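You operate a simulated robot arm through the tools that you are given. There is no shell and no other tool. Be economical: measure what you need, move in short steps, check, and stop when the job is done.

Carry out the task below with a simulated robot arm. There is one attempt and no reset: what you move stays moved.

TASK
Put the yellow spiky ball from the metal-leg table top on the deck wax tin and the green spiky ball on the steel press slab there.
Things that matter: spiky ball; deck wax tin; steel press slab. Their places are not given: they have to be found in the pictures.

It is judged by the outcome, as a careful person would: the job done as asked, and still so three seconds after it is handed in. It fails if anything else is knocked over, pushed out of place, dropped, spilled or broken.

THE ROBOT
A 6-joint arm with a two-finger parallel gripper, fixed in place. Base frame: the origin is at the foot of the arm, x ahead of it, y to its left, z up; the work surface is at about z = 0. Lengths are in m, angles in rad, forces in N, time in s.
With the tool pointing down near the work surface it reaches from about 0.16 to 0.42 m from the base axis. Its first joint turns from -1.152 to 1.152 rad. Payload 1.57 kg.
Tool frame: the origin (TCP) lies between the finger pads and is the grasp point; the fingertips stand 0.03 m ahead of it; z points along the fingers, y is the line along which they close. The gripper opens to 0.08 m. The fingers are 0.017 m wide and 0.012 m thick; the gripper's body (0.04 by 0.082 m) begins 0.08 m behind the TCP.
Orientation is that of the tool frame in the base frame, as a unit quaternion [w, x, y, z]. With the fingers straight down and closing along the base's y, the tool's x points along the base's -x, its y along +y and its z along -z.

THE INTERFACE
- The arm moves only by the tool move_arm. Its argument "deltas" is a list of rows, each a list of 7 numbers: the turn, a rotation vector about the tool's x, y, z in rad, then the shift along the tool's x, y, z in m, then the closure, from 0 (fully open) to 1 (shut). In form: [[ax, ay, az, tx, ty, tz, gripper], ...]. A call has 1 to 8 rows; each row is the pose to reach, as a shift and turn from the pose commanded when the call began, along the tool's axes at that moment. A row lasts 0.2 s, in which the tool goes at most 0.05 m and 0.15 rad; a call with a longer step from one row to the next is refused whole, and so is a gripper value outside its range. A pose out of reach is approached as far as the arm can. The call stops where the force on the tool passes 40 N (or 10 N more than at its start, if that is more) or the arm is blocked; 0.2 s more then pass. The fingers move at their own pace (about 0.153 m/s each) and stop on an object; they squeeze with about 30 N. The grip force told is the motor's: it shows also when the fingers shut on nothing. Time passes only in rows, and 0.2 s behind the last, so rows that repeat a pose let the fingers close. It gives the time, the measured TCP pose, the force on the tool (base axes), the opening and the grip force at its end, in the units of the frame above (readings bear some noise).
- Cameras (640 x 400 px; columns grow to the right, rows downward): "scene" is fixed at [0.0462, -0.3328, 0.4084]; the picture's right is [0.82, -0.57, 0.00], its down [-0.41, -0.58, -0.71] and it looks along [0.41, 0.58, -0.71] (base axes); focal length 214 px, centre (320, 200). "wrist" rides on the gripper at [-0.032, 0, -0.078] in the tool frame; the picture's right is [0.00, -1.00, 0.00], its down [0.97, 0.00, -0.24] and it looks along [0.24, 0.00, 0.97] (tool axes); focal length 218 px, centre (320, 200).
- snapshot(camera): a new picture of that camera. No time passes.
- pixel_to_xyz(camera, pixels): for up to 12 pixels [column, row] of the newest picture of that camera ("zoom" is the newest enlarged one), the place [x, y, z] in the base frame of the surface seen there, good to about 0.002 m. No time passes.
- close_up(camera, box): a new picture of the part [left, top, right, bottom] of that camera's present view, enlarged. No time passes.
- job_done(): hands the job in; it is judged then, once.

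Work in short steps. Measure before you move; look again where a grasp or a placing could have gone wrong, and mend it. You have 60 turns and 30 pictures in all, those below and enlarged ones among them. Open the gripper and draw the arm clear of the work before you hand the job in, unless the task says otherwise; then end with one line.

The tools are called after "Request:" by a JSON object that holds its "name" and its "arguments". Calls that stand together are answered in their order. move_arm: Moves the arm, as the interface text tells. Its arguments: {"type":"object","properties":{"deltas":{"type":"array"}},"required":["deltas"]} The other tools are called the same way: snapshot (camera) takes a picture; pixel_to_xyz (camera, pixels) gives the place of the surface under pixels of a picture; close_up (camera, box) takes an enlarged picture of a part of a camera's view; job_done () hands the job in.

At the start:

```text
clock: 0.0
eef_pos: [0.2781, 0.029, 0.2414]
orientation: [0.001, 0.001, 1.0, 0.0]
ft_force: [-0.9, -0.3, -0.4]
opening: 0.08
grasp_force: 0.0
```

scene: 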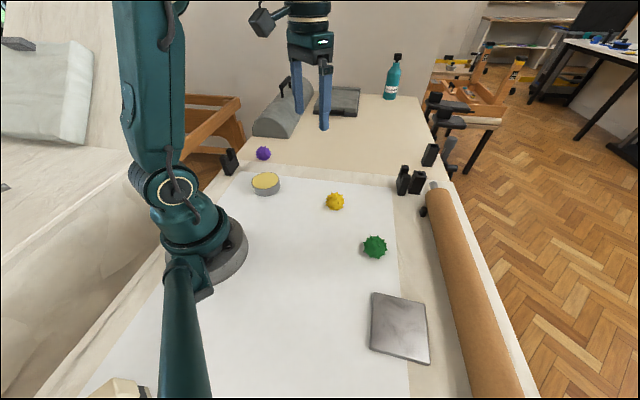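
wrist: 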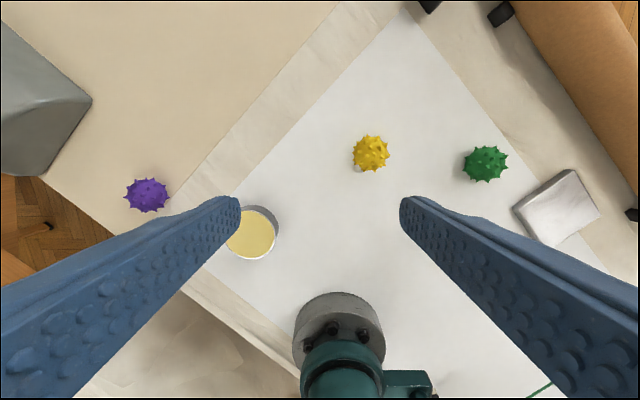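

I see the yellow ball at scene (335,201), the green ball at (375,246), the tin at (265,183) and the slab at (400,327). I'll measure them and take enlarged views.

Request:
{"name": "pixel_to_xyz", "arguments": {"camera": "scene", "pixels": [[335, 201], [335, 194], [375, 246], [375, 238], [265, 180], [254, 181], [278, 181], [373, 294], [424, 305], [428, 362], [371, 345], [400, 327]]}}

Request:
{"name": "pixel_to_xyz", "arguments": {"camera": "wrist", "pixels": [[371, 153], [486, 163], [250, 235], [570, 172], [598, 210], [550, 244], [515, 208], [371, 138], [371, 168], [355, 153], [387, 153], [470, 163]]}}

Request:
{"name": "close_up", "arguments": {"camera": "scene", "box": [220, 130, 460, 280]}}

```text
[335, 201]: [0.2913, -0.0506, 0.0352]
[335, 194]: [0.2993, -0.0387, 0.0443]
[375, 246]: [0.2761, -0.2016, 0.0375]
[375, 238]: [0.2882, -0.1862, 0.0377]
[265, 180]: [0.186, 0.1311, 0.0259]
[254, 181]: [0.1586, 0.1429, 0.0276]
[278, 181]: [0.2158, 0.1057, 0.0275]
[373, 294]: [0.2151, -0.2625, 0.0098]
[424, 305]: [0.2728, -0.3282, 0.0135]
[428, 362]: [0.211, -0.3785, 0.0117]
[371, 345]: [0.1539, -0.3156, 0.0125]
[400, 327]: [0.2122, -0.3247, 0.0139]
```

```text
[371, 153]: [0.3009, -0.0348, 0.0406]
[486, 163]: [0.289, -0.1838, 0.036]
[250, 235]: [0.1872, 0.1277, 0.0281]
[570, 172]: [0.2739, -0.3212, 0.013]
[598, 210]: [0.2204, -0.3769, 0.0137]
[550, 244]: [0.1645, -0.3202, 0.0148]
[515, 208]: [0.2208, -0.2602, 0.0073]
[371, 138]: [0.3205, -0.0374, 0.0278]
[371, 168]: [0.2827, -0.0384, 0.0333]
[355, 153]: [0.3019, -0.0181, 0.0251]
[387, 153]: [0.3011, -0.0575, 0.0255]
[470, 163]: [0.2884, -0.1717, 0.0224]
```

```text
2.67 times, centred on (340, 205) of scene
```

zoom: 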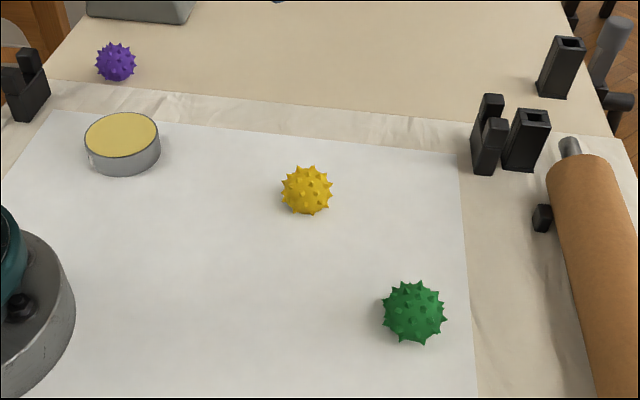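

Yellow is centred near (0.300,-0.038) with its top at about 0.043. I'll move above it and check with the wrist camera.

Request:
{"name": "move_arm", "arguments": {"deltas": [[0, 0, 0, -0.008, -0.023, 0.035, 0], [0, 0, 0, -0.015, -0.046, 0.07, 0], [0, 0, 0, -0.022, -0.067, 0.105, 0], [0, 0, 0, -0.022, -0.067, 0.121, 0], [0, 0, 0, -0.022, -0.067, 0.121, 0]]}}

Request:
{"name": "snapshot", "arguments": {"camera": "wrist"}}

```text
clock: 1.2
eef_pos: [0.3027, -0.0379, 0.1206]
orientation: [0.001, 0.001, 1.0, 0.001]
ft_force: [-0.4, -0.4, 0.5]
opening: 0.0799
grasp_force: 0.0
```

```text
26 pictures are left
```

wrist: 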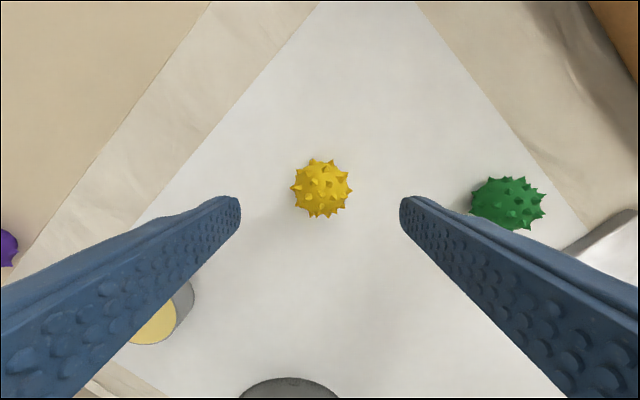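

The ball is centred at column 321 and the x offset is about 1 mm. I'll descend and close.

Request:
{"name": "move_arm", "arguments": {"deltas": [[0, 0, 0, 0.001, 0, 0.035, 0], [0, 0, 0, 0.001, 0, 0.065, 0], [0, 0, 0, 0.001, 0, 0.085, 0], [0, 0, 0, 0.001, 0, 0.085, 0], [0, 0, 0, 0.001, 0, 0.085, 1], [0, 0, 0, 0.001, 0, 0.085, 1], [0, 0, 0, 0.001, 0, 0.085, 1]]}}

```text
clock: 2.8
eef_pos: [0.301, -0.0373, 0.0355]
orientation: [0.001, 0.001, 1.0, 0.001]
ft_force: [-0.1, -0.7, -0.1]
opening: 0.0405
grasp_force: 29.8
```

It's gripped with a 0.0405 opening. I'll lift it and carry it towards the tin.

Request:
{"name": "move_arm", "arguments": {"deltas": [[0, 0, 0, 0, 0, -0.045, 1], [0, 0, 0, 0, 0, -0.085, 1], [0, 0, 0, 0.023, 0.033, -0.085, 1], [0, 0, 0, 0.046, 0.066, -0.085, 1], [0, 0, 0, 0.069, 0.099, -0.085, 1], [0, 0, 0, 0.092, 0.132, -0.085, 1], [0, 0, 0, 0.114, 0.163, -0.085, 1], [0, 0, 0, 0.114, 0.163, -0.085, 1]]}}

Request:
{"name": "snapshot", "arguments": {"camera": "wrist"}}

Request:
{"name": "close_up", "arguments": {"camera": "scene", "box": [180, 90, 340, 240]}}

```text
clock: 4.6
eef_pos: [0.1867, 0.1257, 0.1215]
orientation: [0.001, 0.001, 1.0, 0.0]
ft_force: [0.1, 0.9, -0.1]
opening: 0.0406
grasp_force: 29.6
```

```text
25 pictures are left
```

wrist: 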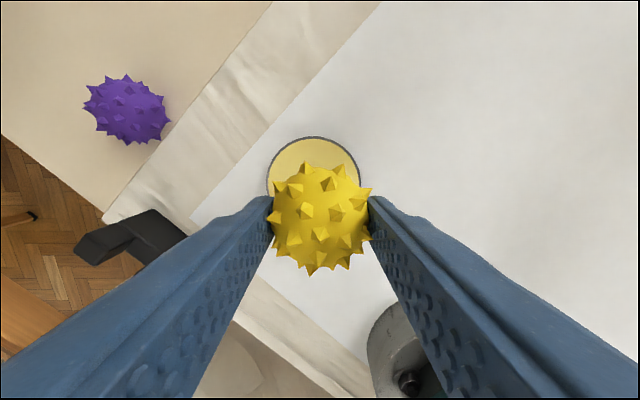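

```text
2.67 times, centred on (260, 165) of scene
```

zoom: 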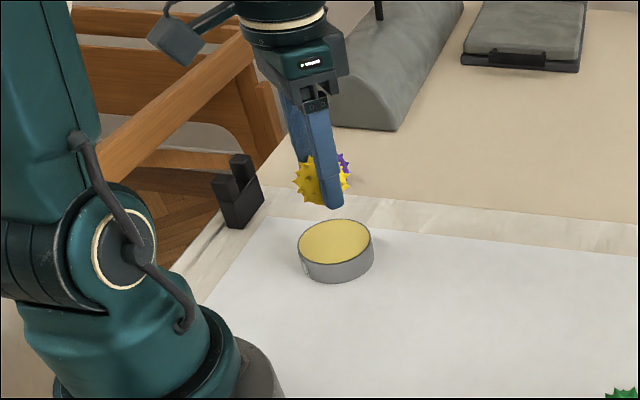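

The tin's rim spans wrist columns 267–361 with its top at row 137. I'll measure the rim to centre exactly.

Request:
{"name": "pixel_to_xyz", "arguments": {"camera": "zoom", "pixels": [[300, 243], [371, 241], [336, 222], [334, 263], [336, 242]]}}

Request:
{"name": "pixel_to_xyz", "arguments": {"camera": "wrist", "pixels": [[314, 139], [270, 178], [359, 178], [290, 165]]}}

```text
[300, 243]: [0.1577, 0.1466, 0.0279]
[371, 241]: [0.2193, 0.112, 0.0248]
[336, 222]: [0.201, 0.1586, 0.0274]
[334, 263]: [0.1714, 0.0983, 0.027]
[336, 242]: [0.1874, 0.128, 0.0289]
```

```text
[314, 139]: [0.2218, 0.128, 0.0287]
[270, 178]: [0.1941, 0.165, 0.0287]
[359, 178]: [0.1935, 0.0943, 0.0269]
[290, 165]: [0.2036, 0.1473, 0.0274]
```

The tin centre is (0.187,0.129) with its top at 0.0275, so the placing TCP z is about 0.063. I'll lower in small steps.

Request:
{"name": "move_arm", "arguments": {"deltas": [[0, 0, 0, 0, 0.003, 0.025, 1], [0, 0, 0, 0, 0.003, 0.045, 1], [0, 0, 0, 0, 0.003, 0.054, 1], [0, 0, 0, 0, 0.003, 0.0575, 1], [0, 0, 0, 0, 0.003, 0.0575, 1]]}}

Request:
{"name": "close_up", "arguments": {"camera": "scene", "box": [220, 130, 320, 210]}}

```text
clock: 5.9
eef_pos: [0.1862, 0.129, 0.0643]
orientation: [0.002, 0.001, 1.0, 0.001]
ft_force: [-3.3, -1.7, 11.0]
opening: 0.0401
grasp_force: 29.9
stopped in row 5: the force on the tool passed its limit (the readings are from after the stop); the commanded pose is now the measured one
```

```text
5.00 times, centred on (270, 170) of scene
```

zoom: 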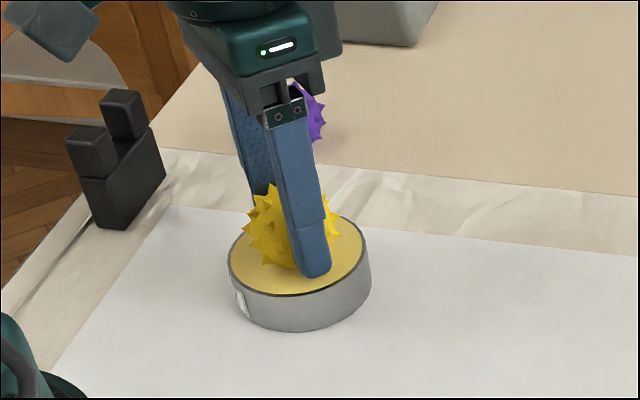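

The ball touches the tin (11 N). I'll ease up a hair and open slowly.

Request:
{"name": "move_arm", "arguments": {"deltas": [[0, 0, 0, 0, 0, -0.0005, 1], [0, 0, 0, 0, 0, -0.0005, 0.45], [0, 0, 0, 0, 0, -0.0005, 0.4], [0, 0, 0, 0, 0, -0.0005, 0.3], [0, 0, 0, 0, 0, -0.0005, 0.2], [0, 0, 0, 0, 0, -0.0005, 0.1], [0, 0, 0, 0, 0, -0.0005, 0.1]]}}

Request:
{"name": "close_up", "arguments": {"camera": "scene", "box": [220, 130, 320, 210]}}

```text
clock: 7.5
eef_pos: [0.1851, 0.1275, 0.0634]
orientation: [0.002, 0.002, 1.0, 0.001]
ft_force: [-0.3, 1.1, 0.0]
opening: 0.0722
grasp_force: 0.1
```

```text
5.00 times, centred on (270, 170) of scene
```

zoom: 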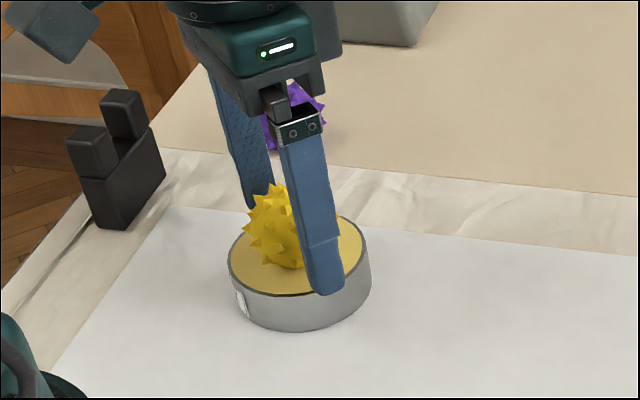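

The ball rests on the tin. I'll retreat straight up.

Request:
{"name": "move_arm", "arguments": {"deltas": [[0, 0, 0, 0, 0, -0.02, 0.1], [0, 0, 0, 0, 0, -0.05, 0.1], [0, 0, 0, 0, 0, -0.08, 0.1], [0, 0, 0, 0, 0, -0.08, 0]]}}

Request:
{"name": "snapshot", "arguments": {"camera": "wrist"}}

Request:
{"name": "close_up", "arguments": {"camera": "scene", "box": [220, 130, 320, 210]}}

```text
clock: 8.5
eef_pos: [0.1881, 0.1292, 0.1426]
orientation: [0.001, 0.001, 1.0, 0.001]
ft_force: [-0.4, 0.1, -0.7]
opening: 0.0801
grasp_force: 0.1
```

```text
21 pictures are left
```

wrist: 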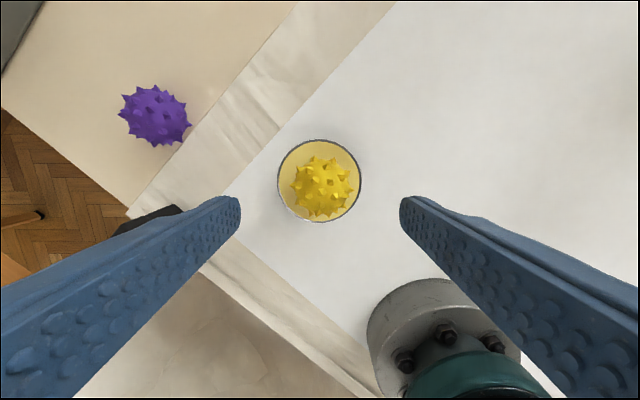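

```text
5.00 times, centred on (270, 170) of scene
```

zoom: 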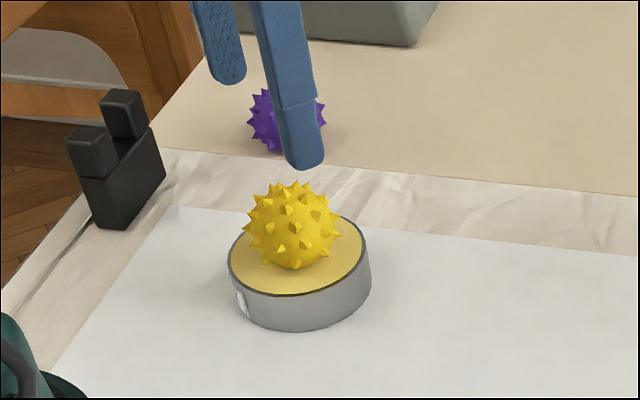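

Yellow is settled inside the tin's rim. Next I'll move over green near (0.287,-0.187).

Request:
{"name": "move_arm", "arguments": {"deltas": [[0, 0, 0, -0.0124, -0.0395, 0, 0], [0, 0, 0, -0.0248, -0.079, 0, 0], [0, 0, 0, -0.0372, -0.1185, 0, 0], [0, 0, 0, -0.0496, -0.158, 0, 0], [0, 0, 0, -0.062, -0.1975, 0, 0], [0, 0, 0, -0.0744, -0.237, 0, 0], [0, 0, 0, -0.0868, -0.2765, 0, 0], [0, 0, 0, -0.099, -0.316, 0, 0]]}}

Request:
{"name": "snapshot", "arguments": {"camera": "wrist"}}

```text
clock: 10.3
eef_pos: [0.283, -0.1888, 0.1412]
orientation: [0.001, 0.001, 1.0, 0.002]
ft_force: [0.4, 0.5, 0.4]
opening: 0.0801
grasp_force: 0.1
```

```text
19 pictures are left
```

wrist: 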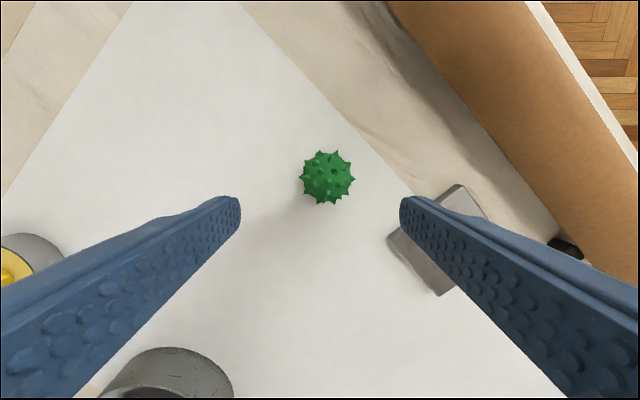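

Request:
{"name": "pixel_to_xyz", "arguments": {"camera": "wrist", "pixels": [[327, 177], [304, 177], [350, 177], [327, 157], [327, 199]]}}

```text
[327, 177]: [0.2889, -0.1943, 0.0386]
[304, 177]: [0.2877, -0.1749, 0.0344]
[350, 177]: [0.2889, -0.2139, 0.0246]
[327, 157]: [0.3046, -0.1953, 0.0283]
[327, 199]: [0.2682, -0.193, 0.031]
```

The green centre is (0.2875,-0.1945). I'll correct and go partway down.

Request:
{"name": "move_arm", "arguments": {"deltas": [[0, 0, 0, -0.003, -0.0065, 0.02, 0], [0, 0, 0, -0.003, -0.0065, 0.05, 0], [0, 0, 0, -0.003, -0.0065, 0.05, 0]]}}

Request:
{"name": "snapshot", "arguments": {"camera": "wrist"}}

```text
clock: 11.1
eef_pos: [0.2867, -0.1931, 0.092]
orientation: [0.002, 0.0, 1.0, 0.001]
ft_force: [0.4, 0.1, -0.3]
opening: 0.0801
grasp_force: 0.1
```

```text
18 pictures are left
```

wrist: 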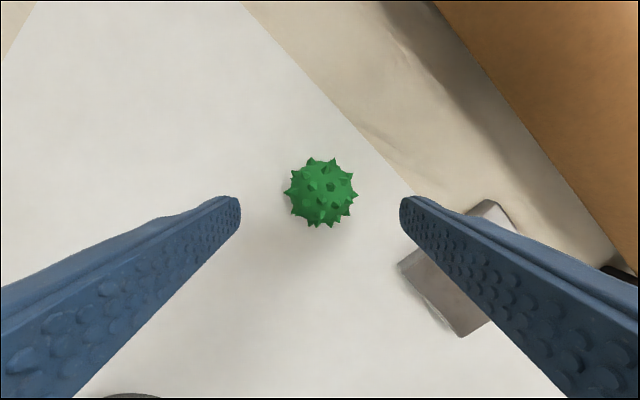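

Green is centred, so I'll descend and grasp.

Request:
{"name": "move_arm", "arguments": {"deltas": [[0, 0, 0, 0, -0.001, 0.03, 0], [0, 0, 0, 0, -0.001, 0.057, 0], [0, 0, 0, 0, -0.001, 0.057, 0], [0, 0, 0, 0, -0.001, 0.057, 1], [0, 0, 0, 0, -0.001, 0.057, 1], [0, 0, 0, 0, -0.001, 0.057, 1]]}}

```text
clock: 12.5
eef_pos: [0.287, -0.1932, 0.0377]
orientation: [0.001, 0.001, 1.0, 0.0]
ft_force: [0.2, -0.1, 1.2]
opening: 0.0408
grasp_force: 29.7
```

Gripped at 0.0408. I'll lift and carry it over the slab at about (0.216,-0.320).

Request:
{"name": "move_arm", "arguments": {"deltas": [[0, 0, 0, 0, 0, -0.045, 1], [0, 0, 0, 0, 0, -0.085, 1], [0, 0, 0, 0.018, -0.032, -0.085, 1], [0, 0, 0, 0.036, -0.064, -0.085, 1], [0, 0, 0, 0.054, -0.096, -0.085, 1], [0, 0, 0, 0.071, -0.127, -0.085, 1], [0, 0, 0, 0.071, -0.127, -0.085, 1]]}}

Request:
{"name": "snapshot", "arguments": {"camera": "scene"}}

Request:
{"name": "snapshot", "arguments": {"camera": "wrist"}}

```text
clock: 14.1
eef_pos: [0.2148, -0.3243, 0.1224]
orientation: [0.002, 0.001, 1.0, 0.002]
ft_force: [0.2, -0.8, -1.7]
opening: 0.0409
grasp_force: 29.7
```

```text
17 pictures are left
```

scene: 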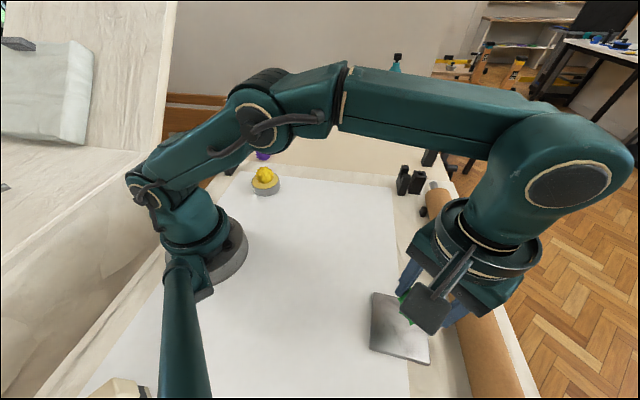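

```text
16 pictures are left
```

wrist: 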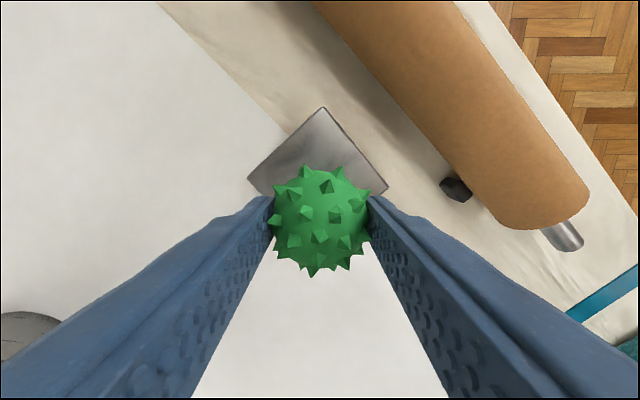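

Next I'll measure the slab corners and the roller's near edge from the wrist view.

Request:
{"name": "pixel_to_xyz", "arguments": {"camera": "wrist", "pixels": [[322, 112], [384, 186], [252, 181], [300, 150], [465, 183], [440, 140], [510, 200], [580, 190], [450, 185], [560, 235], [420, 60], [495, 120]]}}

Request:
{"name": "pixel_to_xyz", "arguments": {"camera": "scene", "pixels": [[373, 294], [428, 362], [371, 345], [395, 345], [470, 345], [490, 370]]}}

```text
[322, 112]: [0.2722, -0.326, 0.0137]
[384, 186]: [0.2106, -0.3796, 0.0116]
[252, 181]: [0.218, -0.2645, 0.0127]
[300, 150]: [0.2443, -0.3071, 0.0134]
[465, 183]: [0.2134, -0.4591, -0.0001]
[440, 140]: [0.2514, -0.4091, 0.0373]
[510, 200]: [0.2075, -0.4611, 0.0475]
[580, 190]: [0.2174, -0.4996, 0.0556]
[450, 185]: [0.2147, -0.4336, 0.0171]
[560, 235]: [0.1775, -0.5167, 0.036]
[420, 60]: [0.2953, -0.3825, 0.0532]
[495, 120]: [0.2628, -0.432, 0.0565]
```

```text
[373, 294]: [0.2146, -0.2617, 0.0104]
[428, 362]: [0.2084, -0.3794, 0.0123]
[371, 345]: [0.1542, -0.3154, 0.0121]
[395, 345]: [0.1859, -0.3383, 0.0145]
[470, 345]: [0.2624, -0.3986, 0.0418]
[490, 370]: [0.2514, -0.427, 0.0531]
```

The slab centre is (0.213,-0.321) with its top at 0.013, and the roller edge at y≈-0.42 is clear of the fingers. I'll lower gently.

Request:
{"name": "move_arm", "arguments": {"deltas": [[0, 0, 0, 0.002, 0.001, 0.03, 1], [0, 0, 0, 0.002, 0.001, 0.055, 1], [0, 0, 0, 0.002, 0.001, 0.066, 1], [0, 0, 0, 0.002, 0.001, 0.0695, 1], [0, 0, 0, 0.002, 0.001, 0.0695, 1]]}}

Request:
{"name": "close_up", "arguments": {"camera": "scene", "box": [340, 260, 480, 390]}}

```text
clock: 15.3
eef_pos: [0.2134, -0.3218, 0.0518]
orientation: [0.002, 0.0, 1.0, 0.0]
ft_force: [0.0, -0.2, -0.4]
opening: 0.0409
grasp_force: 30.2
```

```text
3.08 times, centred on (410, 325) of scene
```

zoom: 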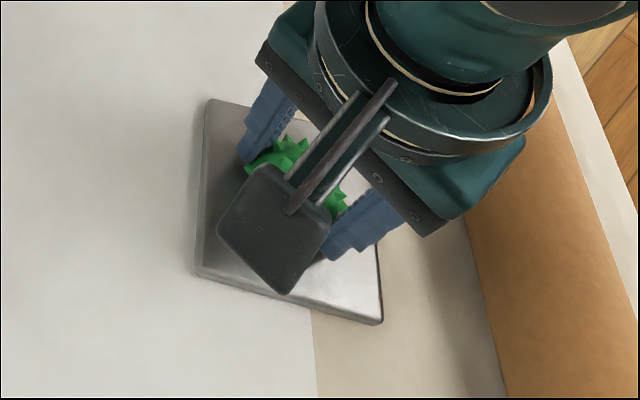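

No contact yet, so I'll lower 1 mm at a time.

Request:
{"name": "move_arm", "arguments": {"deltas": [[0, 0, 0, 0, 0, 0.001, 1], [0, 0, 0, 0, 0, 0.001, 1]]}}

```text
clock: 15.9
eef_pos: [0.2133, -0.3216, 0.0496]
orientation: [0.002, 0.002, 1.0, 0.0]
ft_force: [-2.5, 0.6, 7.2]
opening: 0.0406
grasp_force: 30.5
```

Contact at about 7 N. I'll open slowly.

Request:
{"name": "move_arm", "arguments": {"deltas": [[0, 0, 0, 0, 0, 0, 0.48], [0, 0, 0, 0, 0, 0, 0.44], [0, 0, 0, 0, 0, 0, 0.36], [0, 0, 0, 0, 0, 0, 0.25], [0, 0, 0, 0, 0, 0, 0.1], [0, 0, 0, 0, 0, 0, 0.1], [0, 0, 0, 0, 0, 0, 0.1]]}}

Request:
{"name": "snapshot", "arguments": {"camera": "wrist"}}

```text
clock: 17.5
eef_pos: [0.214, -0.3214, 0.0505]
orientation: [0.002, 0.001, 1.0, 0.001]
ft_force: [-0.4, -0.1, -0.3]
opening: 0.072
grasp_force: 0.1
```

```text
14 pictures are left
```

wrist: 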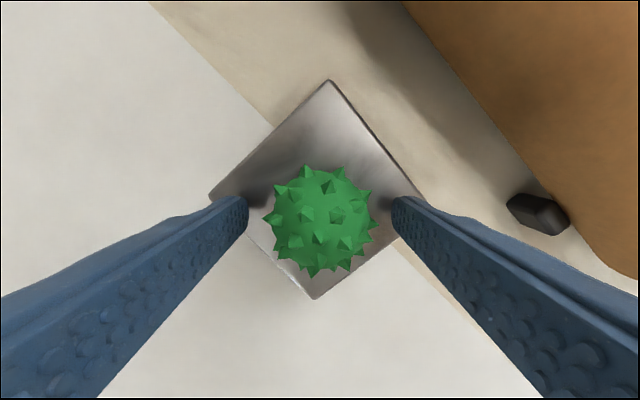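

The ball stands centred on the slab. I'll go straight up, then back towards the middle.

Request:
{"name": "move_arm", "arguments": {"deltas": [[0, 0, 0, 0, 0, -0.02, 0.1], [0, 0, 0, 0, 0, -0.05, 0.1], [0, 0, 0, 0, 0, -0.09, 0.1], [0, 0, 0, 0, 0, -0.13, 0], [0, 0, 0, -0.02, 0.04, -0.14, 0], [0, 0, 0, -0.04, 0.08, -0.15, 0], [0, 0, 0, -0.05, 0.12, -0.16, 0], [0, 0, 0, -0.06, 0.16, -0.17, 0]]}}

Request:
{"name": "move_arm", "arguments": {"deltas": [[0, 0, 0, 0, 0.04, 0, 0], [0, 0, 0, 0, 0.08, 0, 0], [0, 0, 0, 0, 0.12, 0, 0], [0, 0, 0, 0, 0.16, 0, 0], [0, 0, 0, 0, 0.16, 0, 0]]}}

Request:
{"name": "snapshot", "arguments": {"camera": "scene"}}

Request:
{"name": "snapshot", "arguments": {"camera": "wrist"}}

```text
clock: 19.3
eef_pos: [0.2735, -0.1603, 0.2213]
orientation: [0.002, 0.001, 1.0, 0.001]
ft_force: [0.1, -0.7, 0.2]
opening: 0.0801
grasp_force: 0.0
out of reach, approached as far as the arm can: row 4
```

```text
clock: 20.5
eef_pos: [0.2751, -0.0022, 0.2212]
orientation: [0.002, 0.001, 1.0, 0.001]
ft_force: [0.9, 0.1, -0.1]
opening: 0.0801
grasp_force: 0.0
```

```text
13 pictures are left
```

scene: 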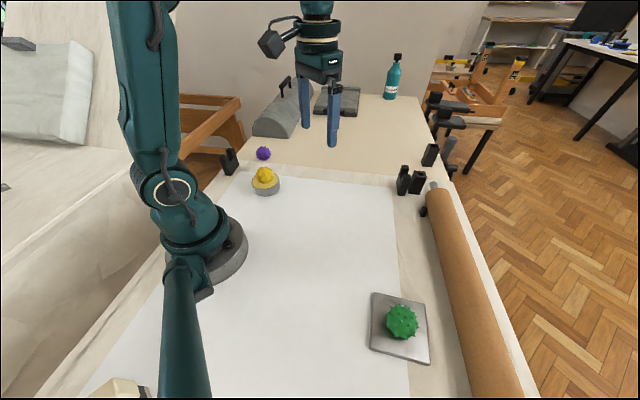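

```text
12 pictures are left
```

wrist: 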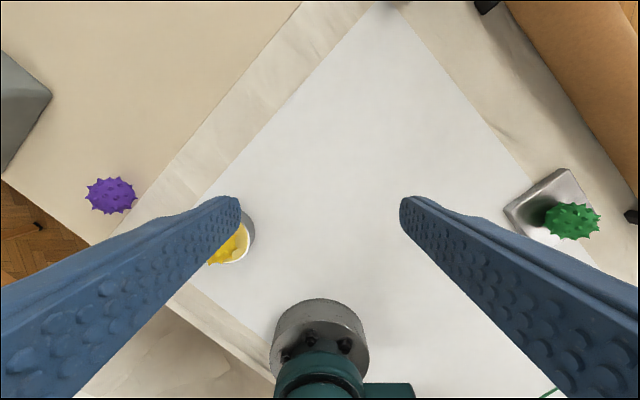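

Both balls are in place, the other objects haven't moved, and the arm is clear, so I'm handing the job in.

Request:
{"name": "job_done", "arguments": {}}

```text
The job is handed in.
```

The yellow spiky ball is on the deck wax tin and the green spiky ball is on the steel press slab; the gripper is open, the arm is clear, and the job is handed in.
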